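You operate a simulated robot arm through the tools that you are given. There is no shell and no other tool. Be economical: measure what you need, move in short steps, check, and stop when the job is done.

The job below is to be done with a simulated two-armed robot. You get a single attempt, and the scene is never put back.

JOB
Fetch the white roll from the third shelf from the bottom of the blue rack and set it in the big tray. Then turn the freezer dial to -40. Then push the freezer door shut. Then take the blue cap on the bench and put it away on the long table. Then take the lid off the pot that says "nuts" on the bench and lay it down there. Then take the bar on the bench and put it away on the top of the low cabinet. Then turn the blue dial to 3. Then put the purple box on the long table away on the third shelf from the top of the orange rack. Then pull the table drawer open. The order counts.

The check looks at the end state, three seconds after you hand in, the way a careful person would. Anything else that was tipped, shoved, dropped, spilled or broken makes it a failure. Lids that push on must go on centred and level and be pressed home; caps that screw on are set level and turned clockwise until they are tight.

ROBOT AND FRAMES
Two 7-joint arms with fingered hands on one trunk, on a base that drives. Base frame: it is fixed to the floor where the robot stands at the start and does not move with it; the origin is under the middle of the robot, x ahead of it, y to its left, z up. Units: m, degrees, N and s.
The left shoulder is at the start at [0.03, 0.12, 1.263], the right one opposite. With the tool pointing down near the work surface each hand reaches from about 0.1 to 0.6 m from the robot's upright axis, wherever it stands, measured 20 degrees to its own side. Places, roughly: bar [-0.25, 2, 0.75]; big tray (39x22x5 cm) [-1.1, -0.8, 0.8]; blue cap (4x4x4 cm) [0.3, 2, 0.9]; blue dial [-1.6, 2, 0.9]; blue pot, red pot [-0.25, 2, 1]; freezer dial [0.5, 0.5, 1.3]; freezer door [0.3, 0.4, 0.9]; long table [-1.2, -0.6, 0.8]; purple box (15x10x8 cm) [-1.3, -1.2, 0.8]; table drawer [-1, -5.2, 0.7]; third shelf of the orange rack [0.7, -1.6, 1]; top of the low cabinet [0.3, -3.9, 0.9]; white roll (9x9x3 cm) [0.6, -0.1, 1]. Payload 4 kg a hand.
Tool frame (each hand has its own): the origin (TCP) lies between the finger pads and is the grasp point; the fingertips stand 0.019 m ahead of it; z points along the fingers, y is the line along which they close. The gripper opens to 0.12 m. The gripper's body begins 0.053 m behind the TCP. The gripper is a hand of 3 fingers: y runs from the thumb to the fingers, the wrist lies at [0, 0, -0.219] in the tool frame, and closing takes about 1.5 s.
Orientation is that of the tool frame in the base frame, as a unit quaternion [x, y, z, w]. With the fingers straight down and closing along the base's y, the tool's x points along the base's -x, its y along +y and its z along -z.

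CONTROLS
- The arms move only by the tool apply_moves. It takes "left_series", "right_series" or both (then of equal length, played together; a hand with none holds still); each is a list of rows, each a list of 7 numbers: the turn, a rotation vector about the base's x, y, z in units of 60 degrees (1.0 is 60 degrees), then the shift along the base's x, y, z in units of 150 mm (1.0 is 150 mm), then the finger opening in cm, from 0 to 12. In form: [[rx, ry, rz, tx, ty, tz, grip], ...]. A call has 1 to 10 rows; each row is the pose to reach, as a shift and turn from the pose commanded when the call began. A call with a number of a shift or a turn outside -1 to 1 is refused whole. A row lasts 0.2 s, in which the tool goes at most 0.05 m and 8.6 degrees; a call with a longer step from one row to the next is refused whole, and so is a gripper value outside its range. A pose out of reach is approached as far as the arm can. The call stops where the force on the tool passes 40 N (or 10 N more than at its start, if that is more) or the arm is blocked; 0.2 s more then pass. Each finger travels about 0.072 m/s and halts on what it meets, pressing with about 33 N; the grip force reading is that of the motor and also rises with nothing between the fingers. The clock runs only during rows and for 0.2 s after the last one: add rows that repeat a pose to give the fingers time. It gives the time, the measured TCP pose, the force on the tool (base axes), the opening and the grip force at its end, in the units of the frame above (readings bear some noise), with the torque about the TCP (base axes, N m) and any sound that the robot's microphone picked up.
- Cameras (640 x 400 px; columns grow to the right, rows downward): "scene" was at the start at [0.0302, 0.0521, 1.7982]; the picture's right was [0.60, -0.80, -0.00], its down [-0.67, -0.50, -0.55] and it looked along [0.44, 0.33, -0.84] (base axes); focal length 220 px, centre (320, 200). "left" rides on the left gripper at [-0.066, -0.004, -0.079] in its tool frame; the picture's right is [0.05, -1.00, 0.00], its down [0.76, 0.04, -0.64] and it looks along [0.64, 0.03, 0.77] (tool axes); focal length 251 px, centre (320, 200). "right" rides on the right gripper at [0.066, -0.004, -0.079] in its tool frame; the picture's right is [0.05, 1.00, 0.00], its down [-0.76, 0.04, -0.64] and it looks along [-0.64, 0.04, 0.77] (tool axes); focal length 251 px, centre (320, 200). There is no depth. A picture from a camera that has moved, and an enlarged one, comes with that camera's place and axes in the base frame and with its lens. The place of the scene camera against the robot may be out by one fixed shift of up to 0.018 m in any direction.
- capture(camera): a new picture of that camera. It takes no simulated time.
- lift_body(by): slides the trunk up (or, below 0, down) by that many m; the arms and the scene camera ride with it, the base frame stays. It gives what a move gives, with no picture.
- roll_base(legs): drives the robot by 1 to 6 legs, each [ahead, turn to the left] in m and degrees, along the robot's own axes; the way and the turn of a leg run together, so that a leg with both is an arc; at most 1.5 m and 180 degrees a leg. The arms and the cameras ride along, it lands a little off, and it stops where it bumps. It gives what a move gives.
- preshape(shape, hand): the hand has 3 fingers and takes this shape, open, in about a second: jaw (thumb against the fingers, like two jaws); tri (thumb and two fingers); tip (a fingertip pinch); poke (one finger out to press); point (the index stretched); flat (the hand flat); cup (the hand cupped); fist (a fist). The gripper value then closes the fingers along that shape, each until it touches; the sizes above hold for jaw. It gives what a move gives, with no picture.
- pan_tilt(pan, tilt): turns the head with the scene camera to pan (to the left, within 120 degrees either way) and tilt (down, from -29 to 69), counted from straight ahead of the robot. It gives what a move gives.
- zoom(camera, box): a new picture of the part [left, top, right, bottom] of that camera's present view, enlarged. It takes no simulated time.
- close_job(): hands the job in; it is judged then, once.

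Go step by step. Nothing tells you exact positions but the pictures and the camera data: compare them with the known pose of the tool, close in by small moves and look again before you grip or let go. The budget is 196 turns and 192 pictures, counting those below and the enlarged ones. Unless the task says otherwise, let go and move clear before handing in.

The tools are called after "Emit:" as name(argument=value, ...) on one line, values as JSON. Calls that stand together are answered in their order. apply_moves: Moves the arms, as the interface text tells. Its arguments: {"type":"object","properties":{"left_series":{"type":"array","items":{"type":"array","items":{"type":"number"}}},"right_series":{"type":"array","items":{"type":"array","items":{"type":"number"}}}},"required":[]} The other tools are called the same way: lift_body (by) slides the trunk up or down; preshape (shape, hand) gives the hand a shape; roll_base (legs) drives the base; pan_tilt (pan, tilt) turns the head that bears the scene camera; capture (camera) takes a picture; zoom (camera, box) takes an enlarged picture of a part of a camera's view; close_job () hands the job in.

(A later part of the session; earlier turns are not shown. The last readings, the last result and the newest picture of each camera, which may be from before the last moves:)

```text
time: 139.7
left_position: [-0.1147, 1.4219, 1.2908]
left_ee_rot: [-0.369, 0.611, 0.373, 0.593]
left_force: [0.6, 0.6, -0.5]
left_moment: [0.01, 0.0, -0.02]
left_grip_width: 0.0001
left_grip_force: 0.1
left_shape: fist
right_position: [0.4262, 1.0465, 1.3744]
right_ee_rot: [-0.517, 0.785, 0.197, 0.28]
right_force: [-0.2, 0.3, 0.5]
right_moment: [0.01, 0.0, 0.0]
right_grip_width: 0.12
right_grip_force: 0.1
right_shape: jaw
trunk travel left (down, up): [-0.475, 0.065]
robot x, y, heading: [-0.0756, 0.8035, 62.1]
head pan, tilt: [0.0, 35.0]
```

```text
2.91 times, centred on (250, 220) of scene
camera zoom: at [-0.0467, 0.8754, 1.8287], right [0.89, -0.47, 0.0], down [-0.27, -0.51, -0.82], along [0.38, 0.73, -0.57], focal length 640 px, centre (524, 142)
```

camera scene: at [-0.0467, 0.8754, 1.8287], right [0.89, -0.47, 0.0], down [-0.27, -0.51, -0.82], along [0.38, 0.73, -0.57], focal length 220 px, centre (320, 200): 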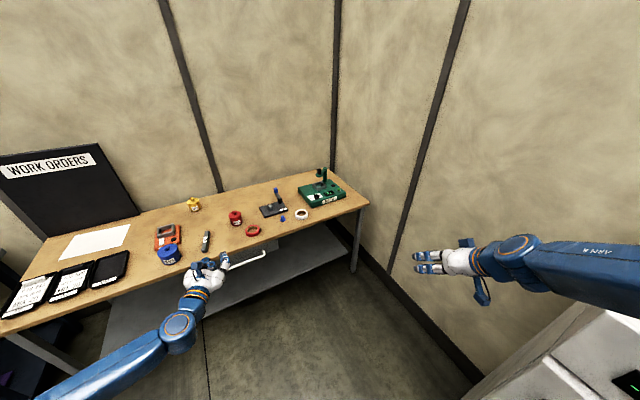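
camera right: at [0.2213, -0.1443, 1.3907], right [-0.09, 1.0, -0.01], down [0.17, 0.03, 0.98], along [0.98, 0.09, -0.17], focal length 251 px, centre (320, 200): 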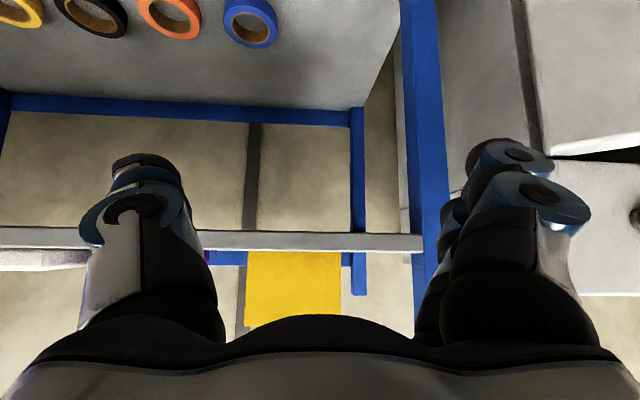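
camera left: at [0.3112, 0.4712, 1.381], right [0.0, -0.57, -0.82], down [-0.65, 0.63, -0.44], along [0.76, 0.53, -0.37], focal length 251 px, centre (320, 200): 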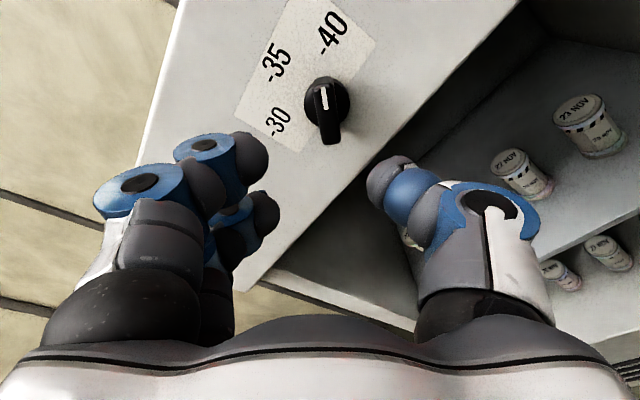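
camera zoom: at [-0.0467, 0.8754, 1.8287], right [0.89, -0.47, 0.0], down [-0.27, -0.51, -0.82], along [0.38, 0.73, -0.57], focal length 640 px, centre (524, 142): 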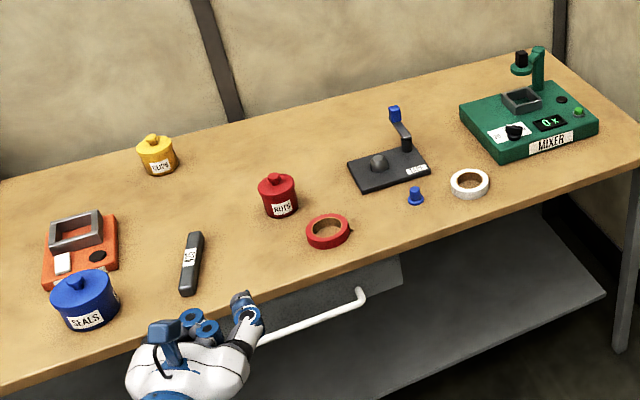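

I can read the red pot as NUTS and see the small blue cap near [0.255, 2.0]. I drive up to the bench with the left hand drawn in.

Emit:
apply_moves(left_series=[[0, 0, 0, -0.1, -0.2, 0, 0], [0, 0, 0, -0.2, -0.4, 0, 0], [0, 0, 0, -0.3, -0.6, 0.1, 0], [0, 0, 0, -0.4, -0.8, 0.2, 0], [0, 0, 0, -0.5, -1, 0.3, 0]])

Emit:
roll_base(legs=[[0, 15.3], [0.62, 0], [0, 12.6]])

Emit:
pan_tilt(pan=-10, tilt=50)

Emit:
capture(camera="scene")

Emit:
capture(camera="right")

```text
time: 140.9
left_position: [-0.2108, 1.3203, 1.3127]
left_ee_rot: [-0.369, 0.61, 0.373, 0.594]
left_force: [0.0, 0.3, 0.4]
left_moment: [0.0, -0.02, -0.04]
left_grip_width: 0.0001
left_grip_force: 0.0
left_shape: fist
left hand out of reach, approached as far as the arm can: row 3, 4, 5
right_position: [0.4241, 1.0459, 1.3751]
right_ee_rot: [-0.517, 0.785, 0.197, 0.28]
right_force: [0.6, 0.6, 0.1]
right_moment: [-0.01, -0.01, 0.02]
right_grip_width: 0.1202
right_grip_force: 0.0
right_shape: jaw
trunk travel left (down, up): [-0.475, 0.065]
robot x, y, heading: [-0.0715, 0.8052, 61.9]
head pan, tilt: [0.0, 35.0]
```

```text
time: 142.1
left_position: [-0.3058, 1.2862, 1.3126]
left_ee_rot: [-0.427, 0.572, 0.429, 0.554]
left_force: [-0.1, 0.1, -0.1]
left_moment: [-0.02, -0.01, 0.0]
left_grip_width: 0.0001
left_grip_force: 0.1
left_shape: fist
right_position: [0.3761, 1.1285, 1.3712]
right_ee_rot: [-0.582, 0.738, 0.221, 0.259]
right_force: [-1.1, 0.7, 0.4]
right_moment: [-0.05, -0.06, -0.01]
right_grip_width: 0.12
right_grip_force: 0.0
right_shape: jaw
trunk travel left (down, up): [-0.475, 0.065]
robot x, y, heading: [-0.0662, 0.8015, 71.9]
head pan, tilt: [0.0, 35.0]
stopped in leg 1: the robot was blocked; the commanded pose is now the measured one
```

```text
time: 142.9
left_position: [-0.3063, 1.2848, 1.3129]
left_ee_rot: [-0.426, 0.572, 0.429, 0.554]
left_force: [0.0, 0.3, -0.3]
left_moment: [0.0, -0.01, 0.01]
left_grip_width: 0.0
left_grip_force: 0.0
left_shape: fist
right_position: [0.3777, 1.1288, 1.3721]
right_ee_rot: [-0.582, 0.739, 0.221, 0.259]
right_force: [1.0, 0.2, -1.0]
right_moment: [0.0, 0.02, 0.0]
right_grip_width: 0.1201
right_grip_force: 0.1
right_shape: jaw
trunk travel left (down, up): [-0.475, 0.065]
robot x, y, heading: [-0.0646, 0.8022, 72.1]
head pan, tilt: [-10.0, 50.0]
```

```text
103 pictures are left
camera scene: at [-0.0432, 0.861, 1.807], right [0.88, -0.47, 0.0], down [-0.36, -0.68, -0.64], along [0.3, 0.57, -0.77], focal length 220 px, centre (320, 200)
```

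scene: 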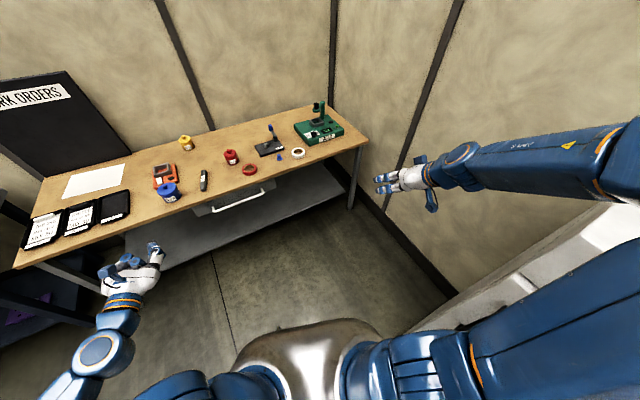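

```text
102 pictures are left
camera right: at [0.3584, 1.0298, 1.3884], right [-0.98, 0.18, -0.01], down [0.02, 0.17, 0.98], along [0.18, 0.97, -0.18], focal length 251 px, centre (320, 200)
```

right: 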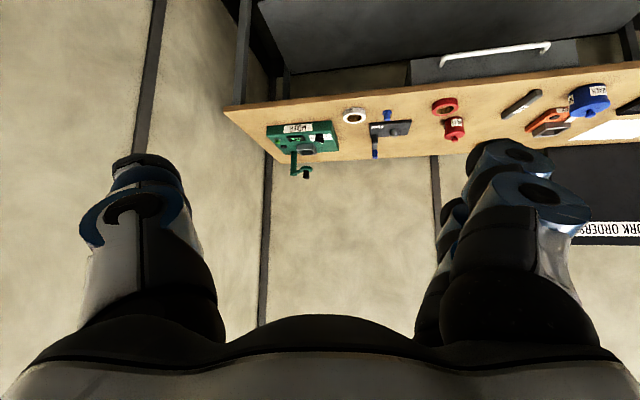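

Emit:
roll_base(legs=[[0.3, 0], [0, 12], [0.31, 0]])

Emit:
roll_base(legs=[[0, 6]])

Emit:
capture(camera="scene")

Emit:
capture(camera="right")

```text
time: 145.4
left_position: [-0.2437, 1.5535, 1.3131]
left_ee_rot: [-0.444, 0.557, 0.446, 0.541]
left_force: [0.1, -0.6, -0.7]
left_moment: [-0.01, -0.01, 0.0]
left_grip_width: 0.0001
left_grip_force: 0.2
left_shape: fist
right_position: [0.4487, 1.4413, 1.3725]
right_ee_rot: [-0.606, 0.718, 0.23, 0.251]
right_force: [0.3, 0.0, -0.2]
right_moment: [0.02, -0.01, 0.0]
right_grip_width: 0.1199
right_grip_force: 0.1
right_shape: jaw
trunk travel left (down, up): [-0.475, 0.065]
robot x, y, heading: [0.0243, 1.0918, 74.7]
head pan, tilt: [-10.0, 50.0]
stopped in leg 2: the robot was blocked; the commanded pose is now the measured one
```

```text
time: 146.4
left_position: [-0.2905, 1.5218, 1.3118]
left_ee_rot: [-0.474, 0.532, 0.476, 0.515]
left_force: [-0.2, -0.4, -0.2]
left_moment: [0.0, -0.02, -0.01]
left_grip_width: 0.0
left_grip_force: 0.0
left_shape: fist
right_position: [0.4096, 1.4853, 1.3721]
right_ee_rot: [-0.643, 0.686, 0.243, 0.239]
right_force: [-0.5, -0.8, 0.4]
right_moment: [0.03, 0.03, 0.0]
right_grip_width: 0.1201
right_grip_force: 0.0
right_shape: jaw
trunk travel left (down, up): [-0.475, 0.065]
robot x, y, heading: [0.0306, 1.0865, 80.9]
head pan, tilt: [-10.0, 50.0]
```

```text
101 pictures are left
camera scene: at [0.047, 1.1486, 1.807], right [0.94, -0.33, 0.0], down [-0.25, -0.72, -0.64], along [0.21, 0.61, -0.77], focal length 220 px, centre (320, 200)
```

scene: 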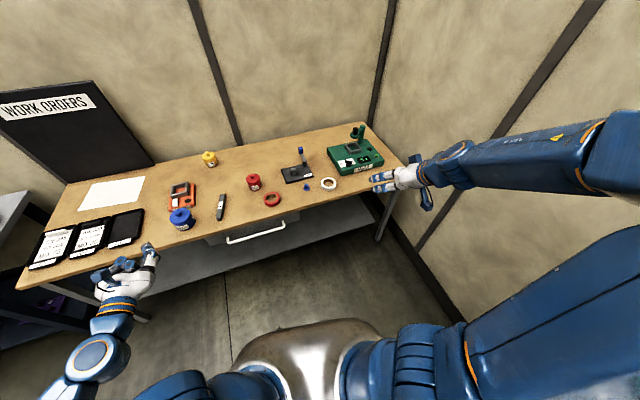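

```text
100 pictures are left
camera right: at [0.4071, 1.3839, 1.3884], right [-1.0, 0.01, -0.01], down [-0.01, 0.17, 0.98], along [0.01, 0.98, -0.17], focal length 251 px, centre (320, 200)
```

right: 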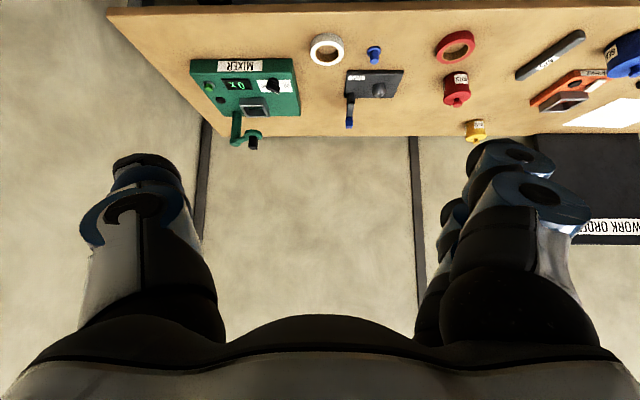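

Emit:
roll_base(legs=[[0.37, 0]])

Emit:
capture(camera="scene")

Emit:
capture(camera="right")

```text
time: 148.7
left_position: [-0.2324, 1.8859, 1.3125]
left_ee_rot: [-0.474, 0.533, 0.475, 0.516]
left_force: [0.2, 0.6, -0.7]
left_moment: [-0.03, 0.01, -0.02]
left_grip_width: 0.0
left_grip_force: 0.0
left_shape: fist
right_position: [0.4678, 1.8472, 1.3722]
right_ee_rot: [-0.644, 0.685, 0.243, 0.24]
right_force: [-0.4, 0.0, 0.0]
right_moment: [-0.01, 0.01, 0.01]
right_grip_width: 0.12
right_grip_force: 0.0
right_shape: jaw
trunk travel left (down, up): [-0.475, 0.065]
robot x, y, heading: [0.0894, 1.4515, 80.6]
head pan, tilt: [-10.0, 50.0]
```

```text
99 pictures are left
camera scene: at [0.1049, 1.5124, 1.807], right [0.94, -0.33, 0.0], down [-0.25, -0.72, -0.64], along [0.21, 0.61, -0.77], focal length 220 px, centre (320, 200)
```

scene: 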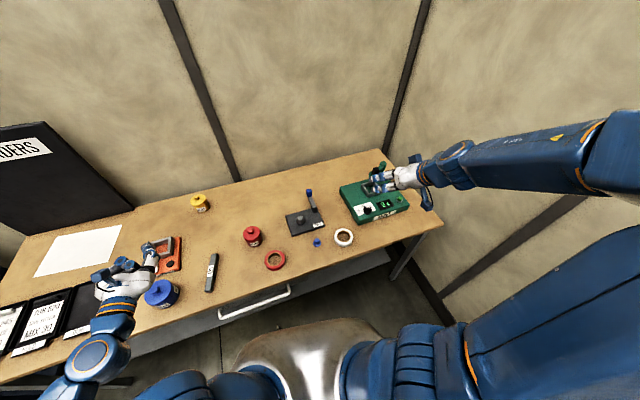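

```text
98 pictures are left
camera right: at [0.4654, 1.7473, 1.3885], right [-1.0, 0.01, -0.01], down [-0.01, 0.17, 0.98], along [0.01, 0.98, -0.17], focal length 251 px, centre (320, 200)
```

right: 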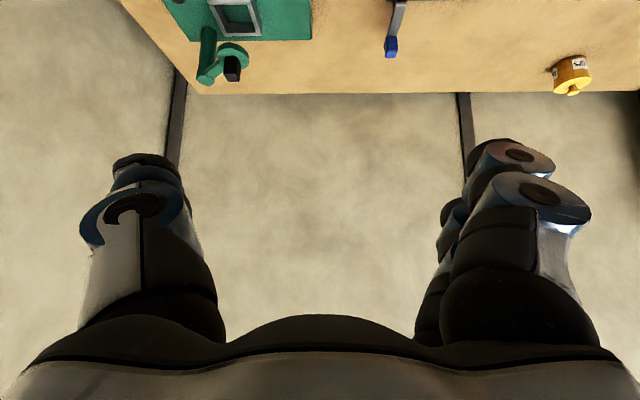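

Emit:
apply_moves(right_series=[[0, 0, 0, -0.3, 0, -0.05, 12], [0, 0, 0, -0.6, 0, -0.1, 10], [0, 0, 0, -0.9, 0, -0.2, 8], [0, 0, 0, -1, 0.05, -0.48, 7], [0, 0, 0, -1, 0.1, -0.76, 7], [0, 0, 0, -1, 0.15, -1, 7]])

Emit:
apply_moves(right_series=[[0, 0, 0, -0.1, 0.1, -0.2, 7], [0, 0, 0, -0.2, 0.25, -0.4, 7], [0, 0, 0, -0.3, 0.4, -0.6, 7], [0, 0, 0, -0.35, 0.5, -0.8, 7], [0, 0, 0, -0.35, 0.5, -0.8, 7]])

Emit:
capture(camera="right")

Emit:
capture(camera="scene")

```text
time: 150.1
left_position: [-0.2342, 1.8855, 1.3124]
left_ee_rot: [-0.474, 0.532, 0.475, 0.516]
left_force: [0.2, 0.2, -0.6]
left_moment: [0.03, 0.01, 0.03]
left_grip_width: 0.0002
left_grip_force: 0.0
left_shape: fist
right_position: [0.2879, 1.8492, 1.2978]
right_ee_rot: [-0.643, 0.686, 0.241, 0.24]
right_force: [0.7, 0.0, 0.3]
right_moment: [-0.02, 0.03, -0.01]
right_grip_width: 0.0704
right_grip_force: 0.1
right_shape: jaw
right hand out of reach, approached as far as the arm can: row 4, 5, 6
trunk travel left (down, up): [-0.475, 0.065]
robot x, y, heading: [0.0887, 1.4504, 80.8]
head pan, tilt: [-10.0, 50.0]
```

```text
time: 151.3
left_position: [-0.2311, 1.8849, 1.312]
left_ee_rot: [-0.473, 0.533, 0.475, 0.516]
left_force: [0.4, 0.7, 0.0]
left_moment: [0.03, 0.02, 0.03]
left_grip_width: 0.0001
left_grip_force: 0.1
left_shape: fist
right_position: [0.1893, 1.9124, 1.2048]
right_ee_rot: [-0.641, 0.688, 0.235, 0.245]
right_force: [-0.2, 0.7, -0.6]
right_moment: [-0.02, 0.05, -0.01]
right_grip_width: 0.0704
right_grip_force: 0.3
right_shape: jaw
right hand out of reach, approached as far as the arm can: row 1, 2, 3, 4, 5
trunk travel left (down, up): [-0.475, 0.065]
robot x, y, heading: [0.0915, 1.4481, 80.8]
head pan, tilt: [-10.0, 50.0]
```

```text
97 pictures are left
camera right: at [0.1851, 1.8109, 1.2212], right [-1.0, 0.03, -0.03], down [-0.02, 0.18, 0.98], along [0.03, 0.98, -0.18], focal length 251 px, centre (320, 200)
```

right: 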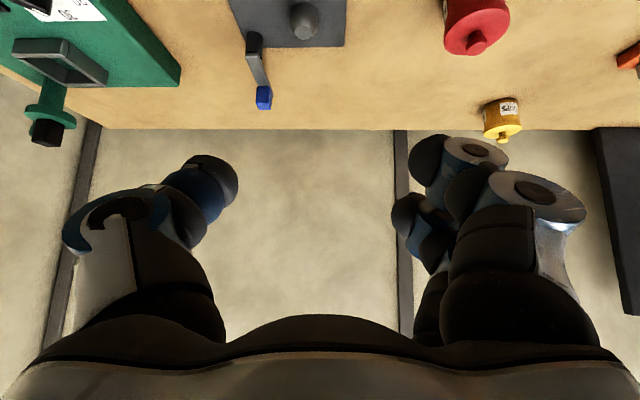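

```text
96 pictures are left
camera scene: at [0.1062, 1.512, 1.807], right [0.94, -0.33, 0.0], down [-0.25, -0.72, -0.64], along [0.21, 0.61, -0.77], focal length 220 px, centre (320, 200)
```

scene: 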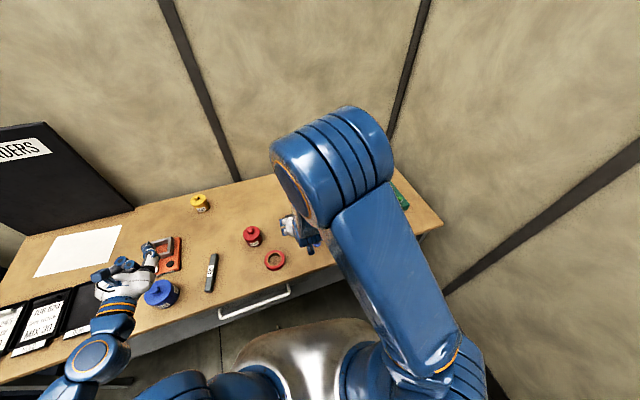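

Emit:
apply_moves(right_series=[[0, 0, 0, 0.15, 0.15, -0.2, 7], [0, 0, 0, 0.3, 0.3, -0.4, 7], [0, 0, 0, 0.45, 0.4, -0.6, 7], [0, 0, 0, 0.5, 0.45, -0.85, 7], [0, 0, 0, 0.5, 0.45, -1, 7], [0, 0, 0, 0.5, 0.45, -1, 7]])

Emit:
capture(camera="right")

Emit:
capture(camera="scene")

```text
time: 152.7
left_position: [-0.2327, 1.8844, 1.312]
left_ee_rot: [-0.474, 0.533, 0.475, 0.516]
left_force: [-0.5, -0.1, 0.1]
left_moment: [-0.02, 0.02, 0.01]
left_grip_width: 0.0
left_grip_force: 0.0
left_shape: fist
right_position: [0.1588, 1.9456, 1.0768]
right_ee_rot: [-0.633, 0.691, 0.225, 0.266]
right_force: [0.2, -0.6, 0.5]
right_moment: [-0.02, 0.03, 0.02]
right_grip_width: 0.0704
right_grip_force: 0.1
right_shape: jaw
right hand out of reach, approached as far as the arm can: row 1, 2, 3, 4, 5, 6
trunk travel left (down, up): [-0.475, 0.065]
robot x, y, heading: [0.0882, 1.4508, 80.6]
head pan, tilt: [-10.0, 50.0]
```

```text
95 pictures are left
camera right: at [0.1517, 1.8442, 1.0922], right [-1.0, 0.06, -0.06], down [-0.05, 0.16, 0.99], along [0.07, 0.98, -0.16], focal length 251 px, centre (320, 200)
```

right: 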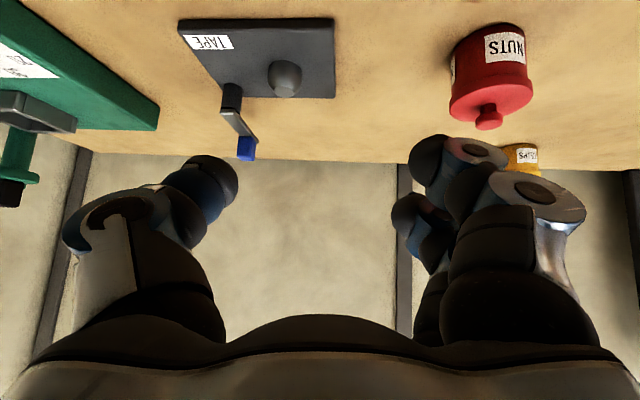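

```text
94 pictures are left
camera scene: at [0.1047, 1.5123, 1.807], right [0.94, -0.33, 0.0], down [-0.25, -0.72, -0.64], along [0.21, 0.61, -0.77], focal length 220 px, centre (320, 200)
```

scene: 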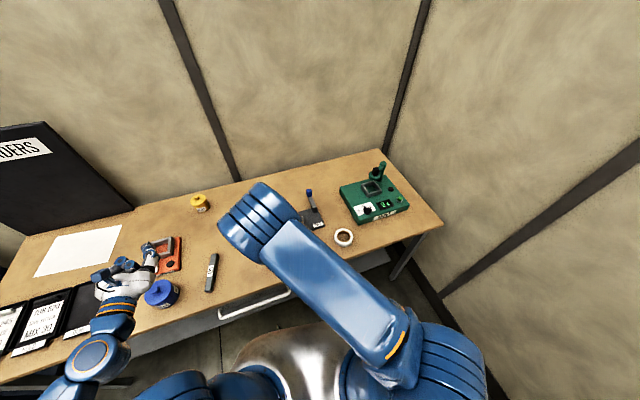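

Emit:
apply_moves(right_series=[[0, 0, 0, 0, 0, 0.3, 7], [0, 0, 0, 0.1, 0, 0.6, 7], [0, 0, 0, 0.3, 0, 0.9, 7], [0, 0, 0, 0.5, 0, 1, 7], [0, 0, 0, 0.75, 0, 1, 7], [0, 0, 0, 1, 0.1, 1, 7], [0, 0, 0, 1, 0.1, 1, 7]])

Emit:
capture(camera="scene")

```text
refused: row 3 steps farther than a row can; nothing moved
```

```text
93 pictures are left
camera scene: at [0.1047, 1.5123, 1.807], right [0.94, -0.33, 0.0], down [-0.25, -0.72, -0.64], along [0.21, 0.61, -0.77], focal length 220 px, centre (320, 200)
```

scene: 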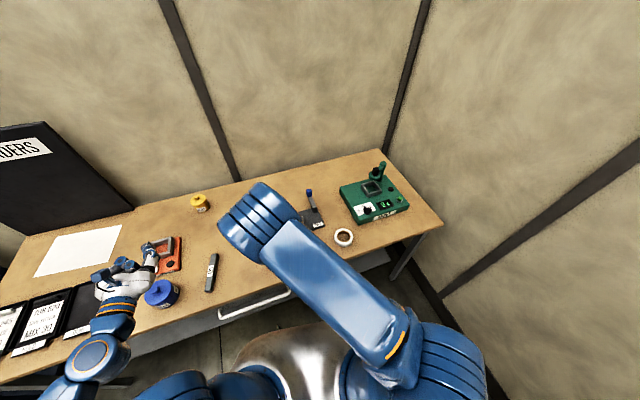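

Emit:
apply_moves(right_series=[[0, 0, 0, 0, 0, 0.3, 7], [0, 0, 0, 0.05, 0, 0.6, 7], [0, 0, 0, 0.2, 0, 0.85, 7], [0, 0, 0, 0.45, 0, 1, 7], [0, 0, 0, 0.75, 0, 1, 7], [0, 0, 0, 1, 0.1, 1, 7], [0, 0, 0, 1, 0.1, 1, 7]])

Emit:
capture(camera="scene")

```text
time: 154.3
left_position: [-0.2321, 1.8846, 1.3141]
left_ee_rot: [-0.474, 0.532, 0.475, 0.517]
left_force: [-0.9, -0.9, 0.4]
left_moment: [-0.01, 0.01, 0.01]
left_grip_width: 0.0
left_grip_force: 0.1
left_shape: fist
right_position: [0.2557, 1.9355, 1.2726]
right_ee_rot: [-0.633, 0.691, 0.223, 0.268]
right_force: [0.0, 0.2, 0.2]
right_moment: [-0.01, 0.02, -0.01]
right_grip_width: 0.0704
right_grip_force: 0.0
right_shape: jaw
right hand out of reach, approached as far as the arm can: row 4, 5, 6, 7
trunk travel left (down, up): [-0.475, 0.065]
robot x, y, heading: [0.0903, 1.4483, 80.9]
head pan, tilt: [-10.0, 50.0]
```

```text
92 pictures are left
camera scene: at [0.1045, 1.5123, 1.8069], right [0.94, -0.33, 0.0], down [-0.25, -0.72, -0.64], along [0.21, 0.61, -0.77], focal length 220 px, centre (320, 200)
```

scene: 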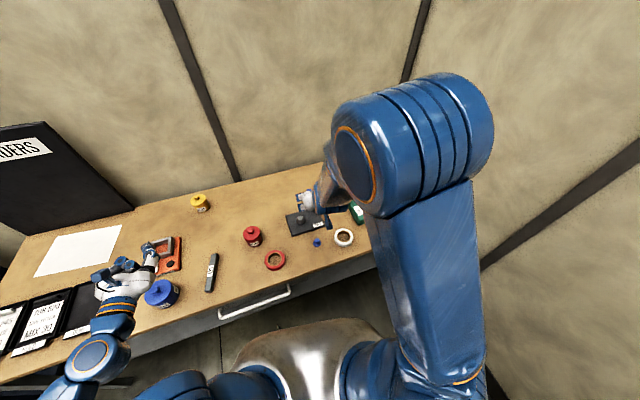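

I lower the trunk to give the arms a better posture over the bench.

Emit:
lift_body(by=-0.16)

Emit:
apply_moves(right_series=[[0, 0, 0, 0.02, 0.12, -0.15, 7], [0, 0, 0, 0.04, 0.25, -0.35, 7], [0, 0, 0, 0.06, 0.35, -0.6, 7], [0, 0, 0, 0.06, 0.35, -0.8, 7], [0, 0, 0, 0.06, 0.35, -0.8, 7]])

Emit:
capture(camera="right")

Emit:
capture(camera="scene")

```text
time: 156.2
left_position: [-0.2324, 1.8849, 1.1534]
left_ee_rot: [-0.474, 0.532, 0.475, 0.516]
left_force: [-0.9, -0.5, 0.6]
left_moment: [0.01, 0.0, -0.02]
left_grip_width: 0.0
left_grip_force: 0.1
left_shape: fist
right_position: [0.2564, 1.9364, 1.1126]
right_ee_rot: [-0.632, 0.692, 0.224, 0.267]
right_force: [-0.5, -0.2, -0.6]
right_moment: [0.02, -0.01, -0.01]
right_grip_width: 0.0705
right_grip_force: 0.0
right_shape: jaw
trunk travel left (down, up): [-0.315, 0.225]
robot x, y, heading: [0.085, 1.4482, 80.7]
head pan, tilt: [-10.0, 50.0]
```

```text
time: 157.3
left_position: [-0.2318, 1.8858, 1.152]
left_ee_rot: [-0.474, 0.533, 0.475, 0.516]
left_force: [-0.2, 0.7, 0.6]
left_moment: [0.0, -0.01, -0.01]
left_grip_width: 0.0
left_grip_force: 0.1
left_shape: fist
right_position: [0.1945, 1.9675, 1.0325]
right_ee_rot: [-0.632, 0.692, 0.221, 0.269]
right_force: [-0.6, 0.3, -0.3]
right_moment: [0.0, 0.03, 0.02]
right_grip_width: 0.0703
right_grip_force: 0.0
right_shape: jaw
right hand out of reach, approached as far as the arm can: row 1, 2, 3, 4, 5
trunk travel left (down, up): [-0.315, 0.225]
robot x, y, heading: [0.0908, 1.4458, 80.7]
head pan, tilt: [-10.0, 50.0]
```

```text
91 pictures are left
camera right: at [0.1866, 1.8674, 1.0477], right [-1.0, 0.06, -0.07], down [-0.06, 0.17, 0.98], along [0.07, 0.98, -0.16], focal length 251 px, centre (320, 200)
```

right: 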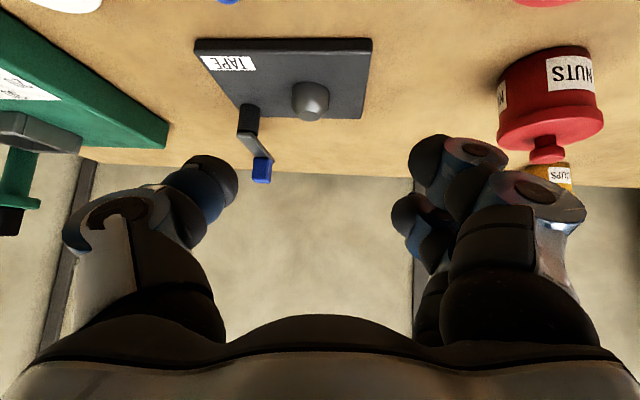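

```text
90 pictures are left
camera scene: at [0.1052, 1.5121, 1.647], right [0.94, -0.33, 0.0], down [-0.25, -0.72, -0.64], along [0.21, 0.61, -0.77], focal length 220 px, centre (320, 200)
```

scene: 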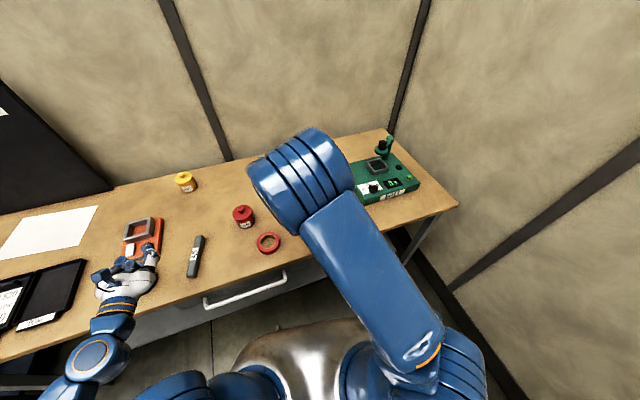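

Emit:
apply_moves(right_series=[[0, 0, 0, 0.05, -0.05, 0.3, 7], [0, 0, 0, 0.2, -0.15, 0.55, 7], [0, 0, 0, 0.4, -0.25, 0.8, 7], [0, 0, 0, 0.65, -0.35, 1, 7], [0, 0, 0, 0.95, -0.4, 1, 7], [0, 0, 0, 1, -0.5, 1, 7]])

Emit:
apply_moves(right_series=[[0, 0, 0, 0.3, 0, 0.1, 7], [0, 0, 0, 0.6, 0, 0.2, 7], [0, 0, 0, 0.9, 0, 0.2, 7], [0, 0, 0, 1, 0, 0.2, 7]])

Emit:
capture(camera="scene")

```text
refused: row 3 steps farther than a row can; nothing moved
```

```text
time: 158.3
left_position: [-0.2329, 1.8864, 1.1519]
left_ee_rot: [-0.475, 0.531, 0.475, 0.516]
left_force: [0.0, 0.1, -0.6]
left_moment: [0.0, 0.01, -0.03]
left_grip_width: 0.0
left_grip_force: 0.1
left_shape: fist
right_position: [0.2704, 1.931, 1.1254]
right_ee_rot: [-0.633, 0.692, 0.221, 0.268]
right_force: [-0.7, 0.2, 0.4]
right_moment: [-0.05, -0.02, 0.03]
right_grip_width: 0.0702
right_grip_force: 0.0
right_shape: jaw
right hand out of reach, approached as far as the arm can: row 1, 2, 3, 4
trunk travel left (down, up): [-0.315, 0.225]
robot x, y, heading: [0.0897, 1.4484, 80.6]
head pan, tilt: [-10.0, 50.0]
```

```text
89 pictures are left
camera scene: at [0.1036, 1.5135, 1.6469], right [0.94, -0.33, 0.0], down [-0.25, -0.72, -0.64], along [0.21, 0.61, -0.77], focal length 220 px, centre (320, 200)
```

scene: 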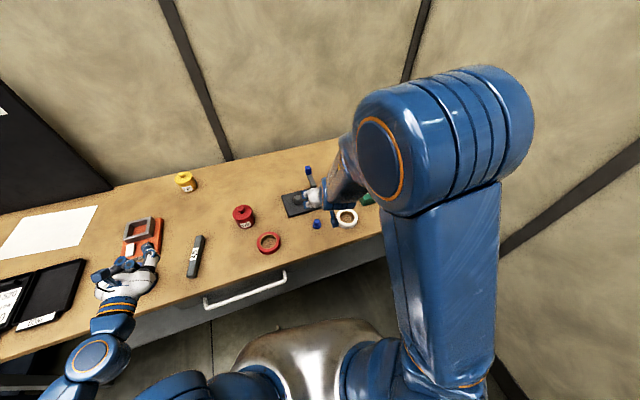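

Emit:
apply_moves(right_series=[[0, 0, 0, 0.25, -0.1, 0.1, 7], [0, 0, 0, 0.5, -0.2, 0.2, 7], [0, 0, 0, 0.75, -0.3, 0.3, 7], [0, 0, 0, 1, -0.4, 0.4, 7], [0, 0, 0, 1, -0.5, 0.6, 7], [0, 0, 0, 1, -0.5, 0.8, 7]])

Emit:
capture(camera="scene")

```text
time: 159.8
left_position: [-0.2324, 1.8852, 1.1522]
left_ee_rot: [-0.474, 0.532, 0.475, 0.517]
left_force: [-0.6, -0.2, -0.2]
left_moment: [0.01, 0.04, 0.01]
left_grip_width: 0.0
left_grip_force: 0.1
left_shape: fist
right_position: [0.4201, 1.8527, 1.2457]
right_ee_rot: [-0.633, 0.691, 0.224, 0.267]
right_force: [-0.2, 0.7, 0.4]
right_moment: [-0.01, 0.01, -0.03]
right_grip_width: 0.0701
right_grip_force: 0.0
right_shape: jaw
right hand out of reach, approached as far as the arm can: row 1, 2, 3, 4
trunk travel left (down, up): [-0.315, 0.225]
robot x, y, heading: [0.0936, 1.4486, 80.5]
head pan, tilt: [-10.0, 50.0]
```

```text
88 pictures are left
camera scene: at [0.1034, 1.512, 1.647], right [0.94, -0.33, 0.0], down [-0.25, -0.72, -0.64], along [0.21, 0.61, -0.77], focal length 220 px, centre (320, 200)
```

scene: 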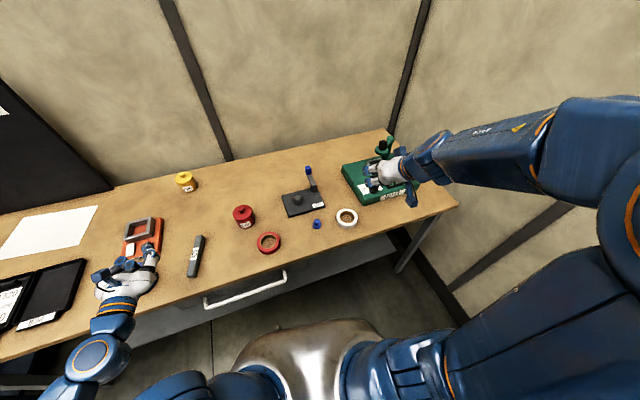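

Emit:
apply_moves(right_series=[[0, 0, -0.05, 0, 0.05, -0.25, 7], [0, 0, -0.1, 0, 0.1, -0.5, 7], [0, 0, -0.15, -0.05, 0.15, -0.75, 7], [0, 0, -0.15, -0.1, 0.2, -1, 7], [0, 0, -0.15, -0.1, 0.2, -1, 7]])

Emit:
apply_moves(right_series=[[0, 0, 0, -0.2, 0.15, -0.1, 7], [0, 0, 0, -0.4, 0.3, -0.2, 7], [0, 0, 0, -0.6, 0.45, -0.3, 7], [0, 0, 0, -0.8, 0.6, -0.4, 7], [0, 0, 0, -0.8, 0.6, -0.4, 7]])

Emit:
capture(camera="scene")

Emit:
capture(camera="right")

```text
time: 160.9
left_position: [-0.2329, 1.8861, 1.1522]
left_ee_rot: [-0.474, 0.532, 0.475, 0.516]
left_force: [-0.9, 0.6, -0.4]
left_moment: [0.01, -0.01, 0.0]
left_grip_width: 0.0
left_grip_force: 0.1
left_shape: fist
right_position: [0.3726, 1.8691, 1.1448]
right_ee_rot: [-0.577, 0.739, 0.2, 0.285]
right_force: [0.4, -0.2, 0.4]
right_moment: [-0.02, -0.03, -0.02]
right_grip_width: 0.0703
right_grip_force: 0.1
right_shape: jaw
right hand out of reach, approached as far as the arm can: row 2, 3, 4, 5
trunk travel left (down, up): [-0.315, 0.225]
robot x, y, heading: [0.087, 1.448, 80.7]
head pan, tilt: [-10.0, 50.0]
```

```text
time: 162.2
left_position: [-0.2314, 1.8844, 1.1528]
left_ee_rot: [-0.474, 0.533, 0.475, 0.515]
left_force: [0.8, -0.1, 0.8]
left_moment: [-0.02, 0.02, 0.0]
left_grip_width: 0.0
left_grip_force: 0.1
left_shape: fist
right_position: [0.2555, 1.9555, 1.0845]
right_ee_rot: [-0.576, 0.739, 0.202, 0.284]
right_force: [0.1, 0.2, -0.5]
right_moment: [0.03, 0.0, 0.01]
right_grip_width: 0.0702
right_grip_force: 0.1
right_shape: jaw
trunk travel left (down, up): [-0.315, 0.225]
robot x, y, heading: [0.089, 1.4528, 80.6]
head pan, tilt: [-10.0, 50.0]
```

```text
87 pictures are left
camera scene: at [0.1058, 1.5115, 1.647], right [0.94, -0.33, 0.0], down [-0.25, -0.72, -0.64], along [0.21, 0.61, -0.77], focal length 220 px, centre (320, 200)
```

scene: 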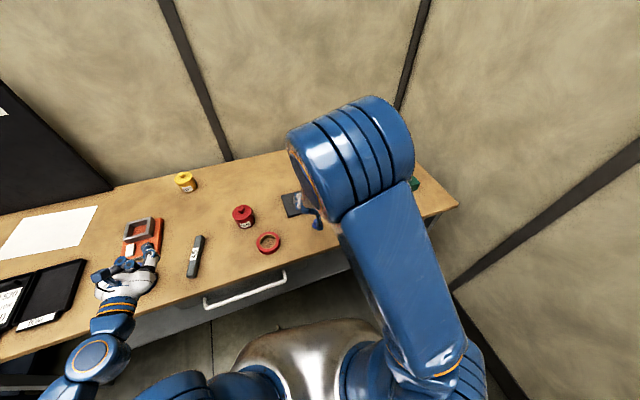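

```text
86 pictures are left
camera right: at [0.2319, 1.8571, 1.1006], right [-0.97, 0.21, -0.06], down [-0.03, 0.17, 0.98], along [0.22, 0.96, -0.16], focal length 251 px, centre (320, 200)
```

right: 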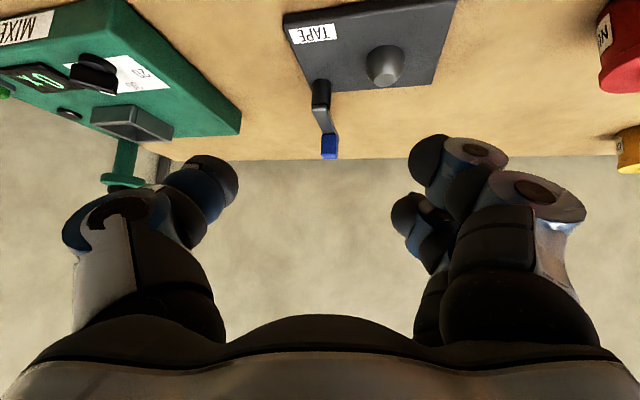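

Emit:
apply_moves(right_series=[[0, 0, 0, 0.02, 0.1, -0.25, 7], [0, 0, 0, 0.04, 0.2, -0.5, 7], [0, 0, 0, 0.06, 0.3, -0.75, 7], [0, 0, 0, 0.06, 0.3, -0.9, 7], [0, 0, 0, 0.06, 0.3, -0.9, 7]])

Emit:
capture(camera="right")

```text
time: 163.3
left_position: [-0.2319, 1.8855, 1.1523]
left_ee_rot: [-0.474, 0.533, 0.475, 0.515]
left_force: [-0.3, -0.4, -0.4]
left_moment: [-0.01, 0.01, 0.03]
left_grip_width: 0.0001
left_grip_force: 0.0
left_shape: fist
right_position: [0.2144, 1.9811, 0.9635]
right_ee_rot: [-0.575, 0.739, 0.2, 0.287]
right_force: [-0.7, 0.2, 0.1]
right_moment: [-0.02, 0.0, -0.03]
right_grip_width: 0.0705
right_grip_force: 0.0
right_shape: jaw
right hand out of reach, approached as far as the arm can: row 1, 2, 3, 4, 5
trunk travel left (down, up): [-0.315, 0.225]
robot x, y, heading: [0.0917, 1.4483, 80.7]
head pan, tilt: [-10.0, 50.0]
```

```text
85 pictures are left
camera right: at [0.1893, 1.8823, 0.9788], right [-0.97, 0.22, -0.07], down [-0.03, 0.17, 0.98], along [0.23, 0.96, -0.16], focal length 251 px, centre (320, 200)
```

right: 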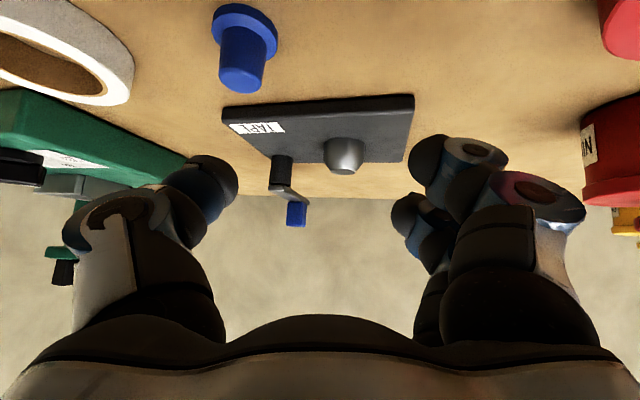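

The cap is too near the arm's inner side; the reach is best 20° to the right. I raise the trunk, turn the base left 15°, and retry.

Emit:
lift_body(by=0.16)

Emit:
roll_base(legs=[[0, 16]])

Emit:
apply_moves(right_series=[[0, 0, -0.05, 0.3, -0.05, 0.0, 7], [0, 0, -0.1, 0.6, -0.1, 0.0, 7], [0, 0, -0.15, 0.9, -0.1, 0, 7], [0, 0, -0.2, 1, -0.1, 0, 7], [0, 0, -0.2, 1, -0.1, 0, 7]])

Emit:
capture(camera="scene")

```text
time: 165.2
left_position: [-0.2321, 1.8852, 1.3119]
left_ee_rot: [-0.474, 0.533, 0.475, 0.515]
left_force: [0.2, -0.2, 0.6]
left_moment: [0.04, 0.03, -0.02]
left_grip_width: 0.0
left_grip_force: 0.0
left_shape: fist
right_position: [0.2132, 1.9803, 1.1227]
right_ee_rot: [-0.576, 0.739, 0.201, 0.287]
right_force: [-0.3, 1.0, -0.1]
right_moment: [0.01, -0.02, 0.0]
right_grip_width: 0.0703
right_grip_force: 0.0
right_shape: jaw
trunk travel left (down, up): [-0.475, 0.065]
robot x, y, heading: [0.0876, 1.4489, 80.6]
head pan, tilt: [-10.0, 50.0]
```

```text
time: 166.5
left_position: [-0.341, 1.7801, 1.3116]
left_ee_rot: [0.543, -0.461, -0.542, -0.446]
left_force: [0.5, -0.1, 0.7]
left_moment: [-0.01, -0.01, -0.01]
left_grip_width: 0.0001
left_grip_force: 0.0
left_shape: fist
right_position: [0.0614, 1.9944, 1.1243]
right_ee_rot: [0.673, -0.652, -0.239, -0.256]
right_force: [0.0, -0.9, 0.4]
right_moment: [0.02, 0.02, 0.0]
right_grip_width: 0.0705
right_grip_force: 0.0
right_shape: jaw
trunk travel left (down, up): [-0.475, 0.065]
robot x, y, heading: [0.1049, 1.4491, 97.0]
head pan, tilt: [-10.0, 50.0]
```

```text
time: 167.7
left_position: [-0.3408, 1.7787, 1.312]
left_ee_rot: [0.544, -0.462, -0.542, -0.445]
left_force: [-0.1, 0.4, 1.2]
left_moment: [0.0, 0.01, -0.02]
left_grip_width: 0.0001
left_grip_force: 0.1
left_shape: fist
right_position: [0.1693, 1.9564, 1.137]
right_ee_rot: [-0.601, 0.719, 0.209, 0.282]
right_force: [-0.1, 0.0, 0.2]
right_moment: [0.0, 0.01, 0.01]
right_grip_width: 0.0701
right_grip_force: 0.0
right_shape: jaw
right hand out of reach, approached as far as the arm can: row 1, 2, 3, 4, 5
trunk travel left (down, up): [-0.475, 0.065]
robot x, y, heading: [0.1022, 1.4527, 96.8]
head pan, tilt: [-10.0, 50.0]
```

```text
84 pictures are left
camera scene: at [0.1014, 1.5175, 1.807], right [1.0, -0.06, 0.0], down [-0.04, -0.76, -0.64], along [0.04, 0.64, -0.77], focal length 220 px, centre (320, 200)
```

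scene: 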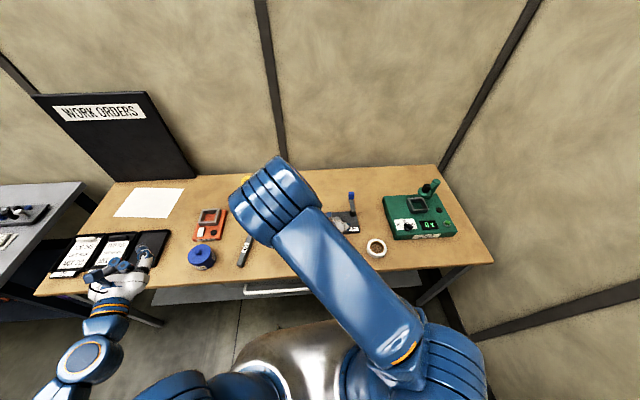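

Emit:
apply_moves(right_series=[[0, 0, 0, 0.1, -0.05, 0.25, 7], [0, 0, 0, 0.25, -0.1, 0.5, 7], [0, 0, 0, 0.45, -0.15, 0.7, 7], [0, 0, 0, 0.65, -0.2, 0.9, 7], [0, 0, 0, 0.9, -0.25, 1, 7], [0, 0, 0, 1, -0.3, 1, 7]])

Emit:
apply_moves(right_series=[[0, 0, 0, 0.2, -0.05, 0.2, 7], [0, 0, 0, 0.4, -0.1, 0.4, 7], [0, 0, 0, 0.6, -0.15, 0.6, 7], [0, 0, 0, 0.85, -0.2, 0.7, 7], [0, 0, 0, 1, -0.2, 0.7, 7]])

Emit:
capture(camera="scene")

```text
time: 169.1
left_position: [-0.3399, 1.7798, 1.3118]
left_ee_rot: [0.543, -0.462, -0.542, -0.445]
left_force: [-0.4, 0.1, -0.1]
left_moment: [-0.02, 0.0, -0.01]
left_grip_width: 0.0002
left_grip_force: 0.0
left_shape: fist
right_position: [0.3203, 1.9121, 1.2896]
right_ee_rot: [-0.601, 0.719, 0.209, 0.28]
right_force: [1.1, -1.1, 0.0]
right_moment: [0.0, -0.02, 0.0]
right_grip_width: 0.0701
right_grip_force: 0.0
right_shape: jaw
right hand out of reach, approached as far as the arm can: row 6
trunk travel left (down, up): [-0.475, 0.065]
robot x, y, heading: [0.101, 1.4497, 96.6]
head pan, tilt: [-10.0, 50.0]
```

```text
time: 170.3
left_position: [-0.3402, 1.7793, 1.3124]
left_ee_rot: [0.543, -0.463, -0.541, -0.445]
left_force: [0.5, 0.8, 0.1]
left_moment: [0.0, -0.03, -0.02]
left_grip_width: 0.0003
left_grip_force: 0.1
left_shape: fist
right_position: [0.4706, 1.8827, 1.3967]
right_ee_rot: [-0.601, 0.719, 0.21, 0.279]
right_force: [1.3, 0.5, 0.5]
right_moment: [-0.03, -0.02, -0.01]
right_grip_width: 0.0699
right_grip_force: 0.1
right_shape: jaw
trunk travel left (down, up): [-0.475, 0.065]
robot x, y, heading: [0.1013, 1.449, 96.8]
head pan, tilt: [-10.0, 50.0]
```

```text
83 pictures are left
camera scene: at [0.1027, 1.5185, 1.8069], right [1.0, -0.06, 0.0], down [-0.04, -0.77, -0.64], along [0.04, 0.64, -0.77], focal length 220 px, centre (320, 200)
```

scene: 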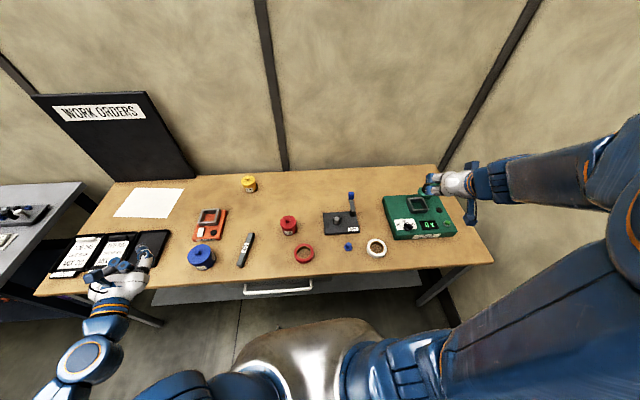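

Emit:
apply_moves(right_series=[[0, 0, 0, -0.1, 0.1, -0.25, 7], [0, 0, 0, -0.2, 0.2, -0.5, 7], [0, 0, 0, -0.3, 0.3, -0.75, 7], [0, 0, 0, -0.4, 0.4, -1, 7], [0, 0, 0, -0.55, 0.45, -1, 7]])

Emit:
apply_moves(right_series=[[0, 0, 0, -0.15, 0.05, -0.2, 7], [0, 0, 0, -0.3, 0.1, -0.4, 7], [0, 0, 0, -0.45, 0.1, -0.6, 7], [0, 0, 0, -0.6, 0.1, -0.8, 7], [0, 0, 0, -0.7, 0.1, -1, 7], [0, 0, 0, -0.7, 0.1, -1, 7]])

Emit:
capture(camera="scene")

Emit:
capture(camera="right")

```text
time: 171.5
left_position: [-0.3424, 1.7796, 1.3118]
left_ee_rot: [0.544, -0.461, -0.542, -0.444]
left_force: [-1.1, -1.0, 0.5]
left_moment: [-0.01, 0.02, -0.01]
left_grip_width: 0.0
left_grip_force: 0.0
left_shape: fist
right_position: [0.3845, 1.9512, 1.2456]
right_ee_rot: [-0.601, 0.718, 0.209, 0.281]
right_force: [0.1, -0.3, 0.0]
right_moment: [0.05, -0.02, -0.01]
right_grip_width: 0.0701
right_grip_force: 0.1
right_shape: jaw
trunk travel left (down, up): [-0.475, 0.065]
robot x, y, heading: [0.1041, 1.4519, 96.8]
head pan, tilt: [-10.0, 50.0]
```

```text
time: 172.9
left_position: [-0.3392, 1.7794, 1.3131]
left_ee_rot: [0.543, -0.462, -0.542, -0.444]
left_force: [0.3, 0.5, -1.0]
left_moment: [0.02, 0.01, -0.01]
left_grip_width: 0.0
left_grip_force: 0.1
left_shape: fist
right_position: [0.2805, 1.9631, 1.0949]
right_ee_rot: [-0.601, 0.718, 0.211, 0.28]
right_force: [0.5, -0.9, 0.3]
right_moment: [0.02, 0.0, 0.0]
right_grip_width: 0.07
right_grip_force: 0.1
right_shape: jaw
trunk travel left (down, up): [-0.475, 0.065]
robot x, y, heading: [0.1033, 1.4495, 97.1]
head pan, tilt: [-10.0, 50.0]
```

```text
82 pictures are left
camera scene: at [0.1027, 1.5175, 1.807], right [1.0, -0.06, 0.0], down [-0.04, -0.76, -0.64], along [0.04, 0.64, -0.77], focal length 220 px, centre (320, 200)
```

scene: 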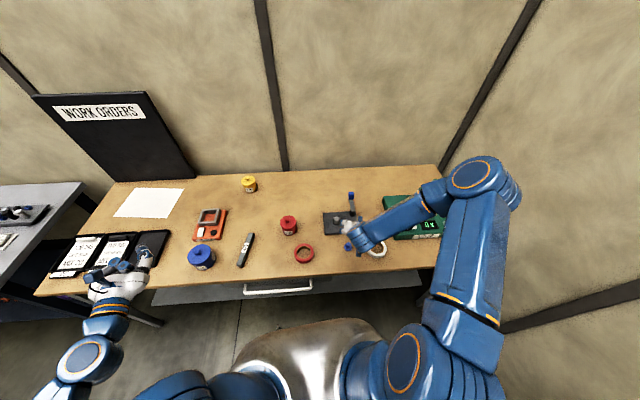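

```text
81 pictures are left
camera right: at [0.263, 1.8638, 1.1093], right [-0.99, 0.15, -0.07], down [-0.04, 0.17, 0.98], along [0.16, 0.97, -0.16], focal length 251 px, centre (320, 200)
```

right: 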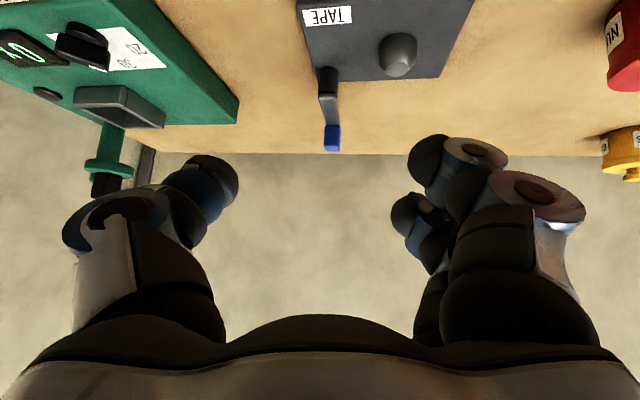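

Emit:
apply_moves(right_series=[[0, 0, 0, -0.02, 0.05, -0.25, 7], [0, 0, 0, -0.05, 0.1, -0.5, 7], [0, 0, 0, -0.08, 0.15, -0.75, 7], [0, 0, 0, -0.08, 0.15, -0.9, 7], [0, 0, 0, -0.08, 0.15, -0.9, 7]])

Emit:
capture(camera="right")

Emit:
zoom(camera="scene", box=[290, 180, 430, 280])

```text
time: 174.1
left_position: [-0.3404, 1.7792, 1.3115]
left_ee_rot: [0.543, -0.462, -0.541, -0.446]
left_force: [0.5, -0.1, 0.4]
left_moment: [-0.02, 0.01, -0.01]
left_grip_width: 0.0
left_grip_force: 0.0
left_shape: fist
right_position: [0.2691, 1.9869, 0.9625]
right_ee_rot: [-0.601, 0.718, 0.211, 0.28]
right_force: [1.4, 0.5, 0.3]
right_moment: [0.01, 0.0, 0.03]
right_grip_width: 0.07
right_grip_force: 0.0
right_shape: jaw
trunk travel left (down, up): [-0.475, 0.065]
robot x, y, heading: [0.1047, 1.453, 96.8]
head pan, tilt: [-10.0, 50.0]
```

```text
80 pictures are left
camera right: at [0.2525, 1.8873, 0.9774], right [-0.99, 0.15, -0.07], down [-0.04, 0.17, 0.98], along [0.16, 0.97, -0.16], focal length 251 px, centre (320, 200)
```

right: 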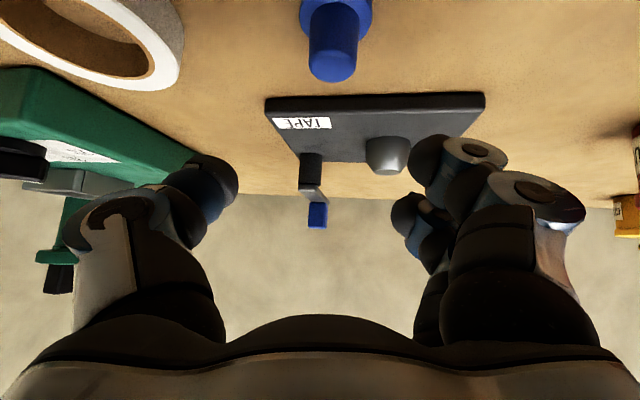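

```text
4.00 times, centred on (360, 230) of scene
camera zoom: at [0.1019, 1.5178, 1.807], right [1.0, -0.06, 0.0], down [-0.04, -0.76, -0.64], along [0.04, 0.64, -0.77], focal length 880 px, centre (160, 80)
```

zoom: 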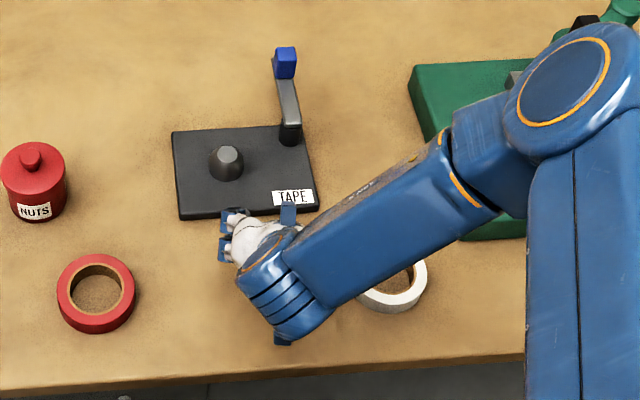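

Emit:
apply_moves(right_series=[[0, 0, 0, 0.01, 0.06, -0.2, 7], [0, 0, 0, 0.02, 0.13, -0.4, 7], [0, 0, 0, 0.03, 0.2, -0.58, 7], [0, 0, 0, 0.03, 0.23, -0.68, 7], [0, 0, 0, 0.03, 0.23, -0.68, 7]])

Emit:
capture(camera="right")

```text
time: 175.0
left_position: [-0.3414, 1.7768, 1.3129]
left_ee_rot: [0.542, -0.461, -0.542, -0.447]
left_force: [0.2, 0.1, -0.1]
left_moment: [-0.01, 0.02, 0.01]
left_grip_width: 0.0
left_grip_force: 0.0
left_shape: fist
right_position: [0.2726, 2.0245, 0.8792]
right_ee_rot: [-0.6, 0.716, 0.217, 0.284]
right_force: [-1.7, -7.4, 23.5]
right_moment: [0.17, 0.83, 0.31]
right_grip_width: 0.0687
right_grip_force: 0.0
right_shape: jaw
trunk travel left (down, up): [-0.475, 0.065]
robot x, y, heading: [0.1045, 1.4496, 96.9]
head pan, tilt: [-10.0, 50.0]
stopped in row 4 (right hand): the force on the tool passed its limit at 51 N (the readings are from after the stop); the commanded pose is now the measured one
```

```text
78 pictures are left
camera right: at [0.2556, 1.9229, 0.8922], right [-0.99, 0.15, -0.07], down [-0.05, 0.15, 0.99], along [0.16, 0.98, -0.14], focal length 251 px, centre (320, 200)
```

right: 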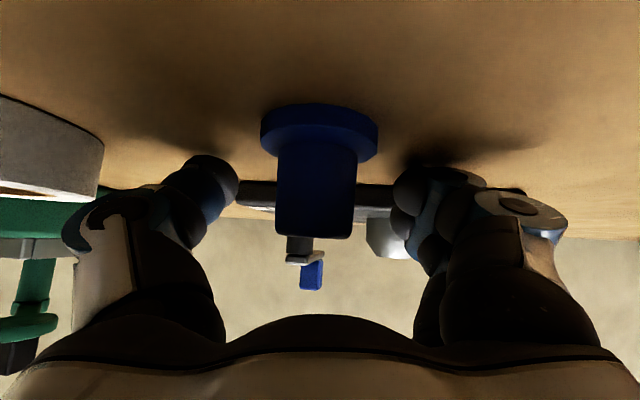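

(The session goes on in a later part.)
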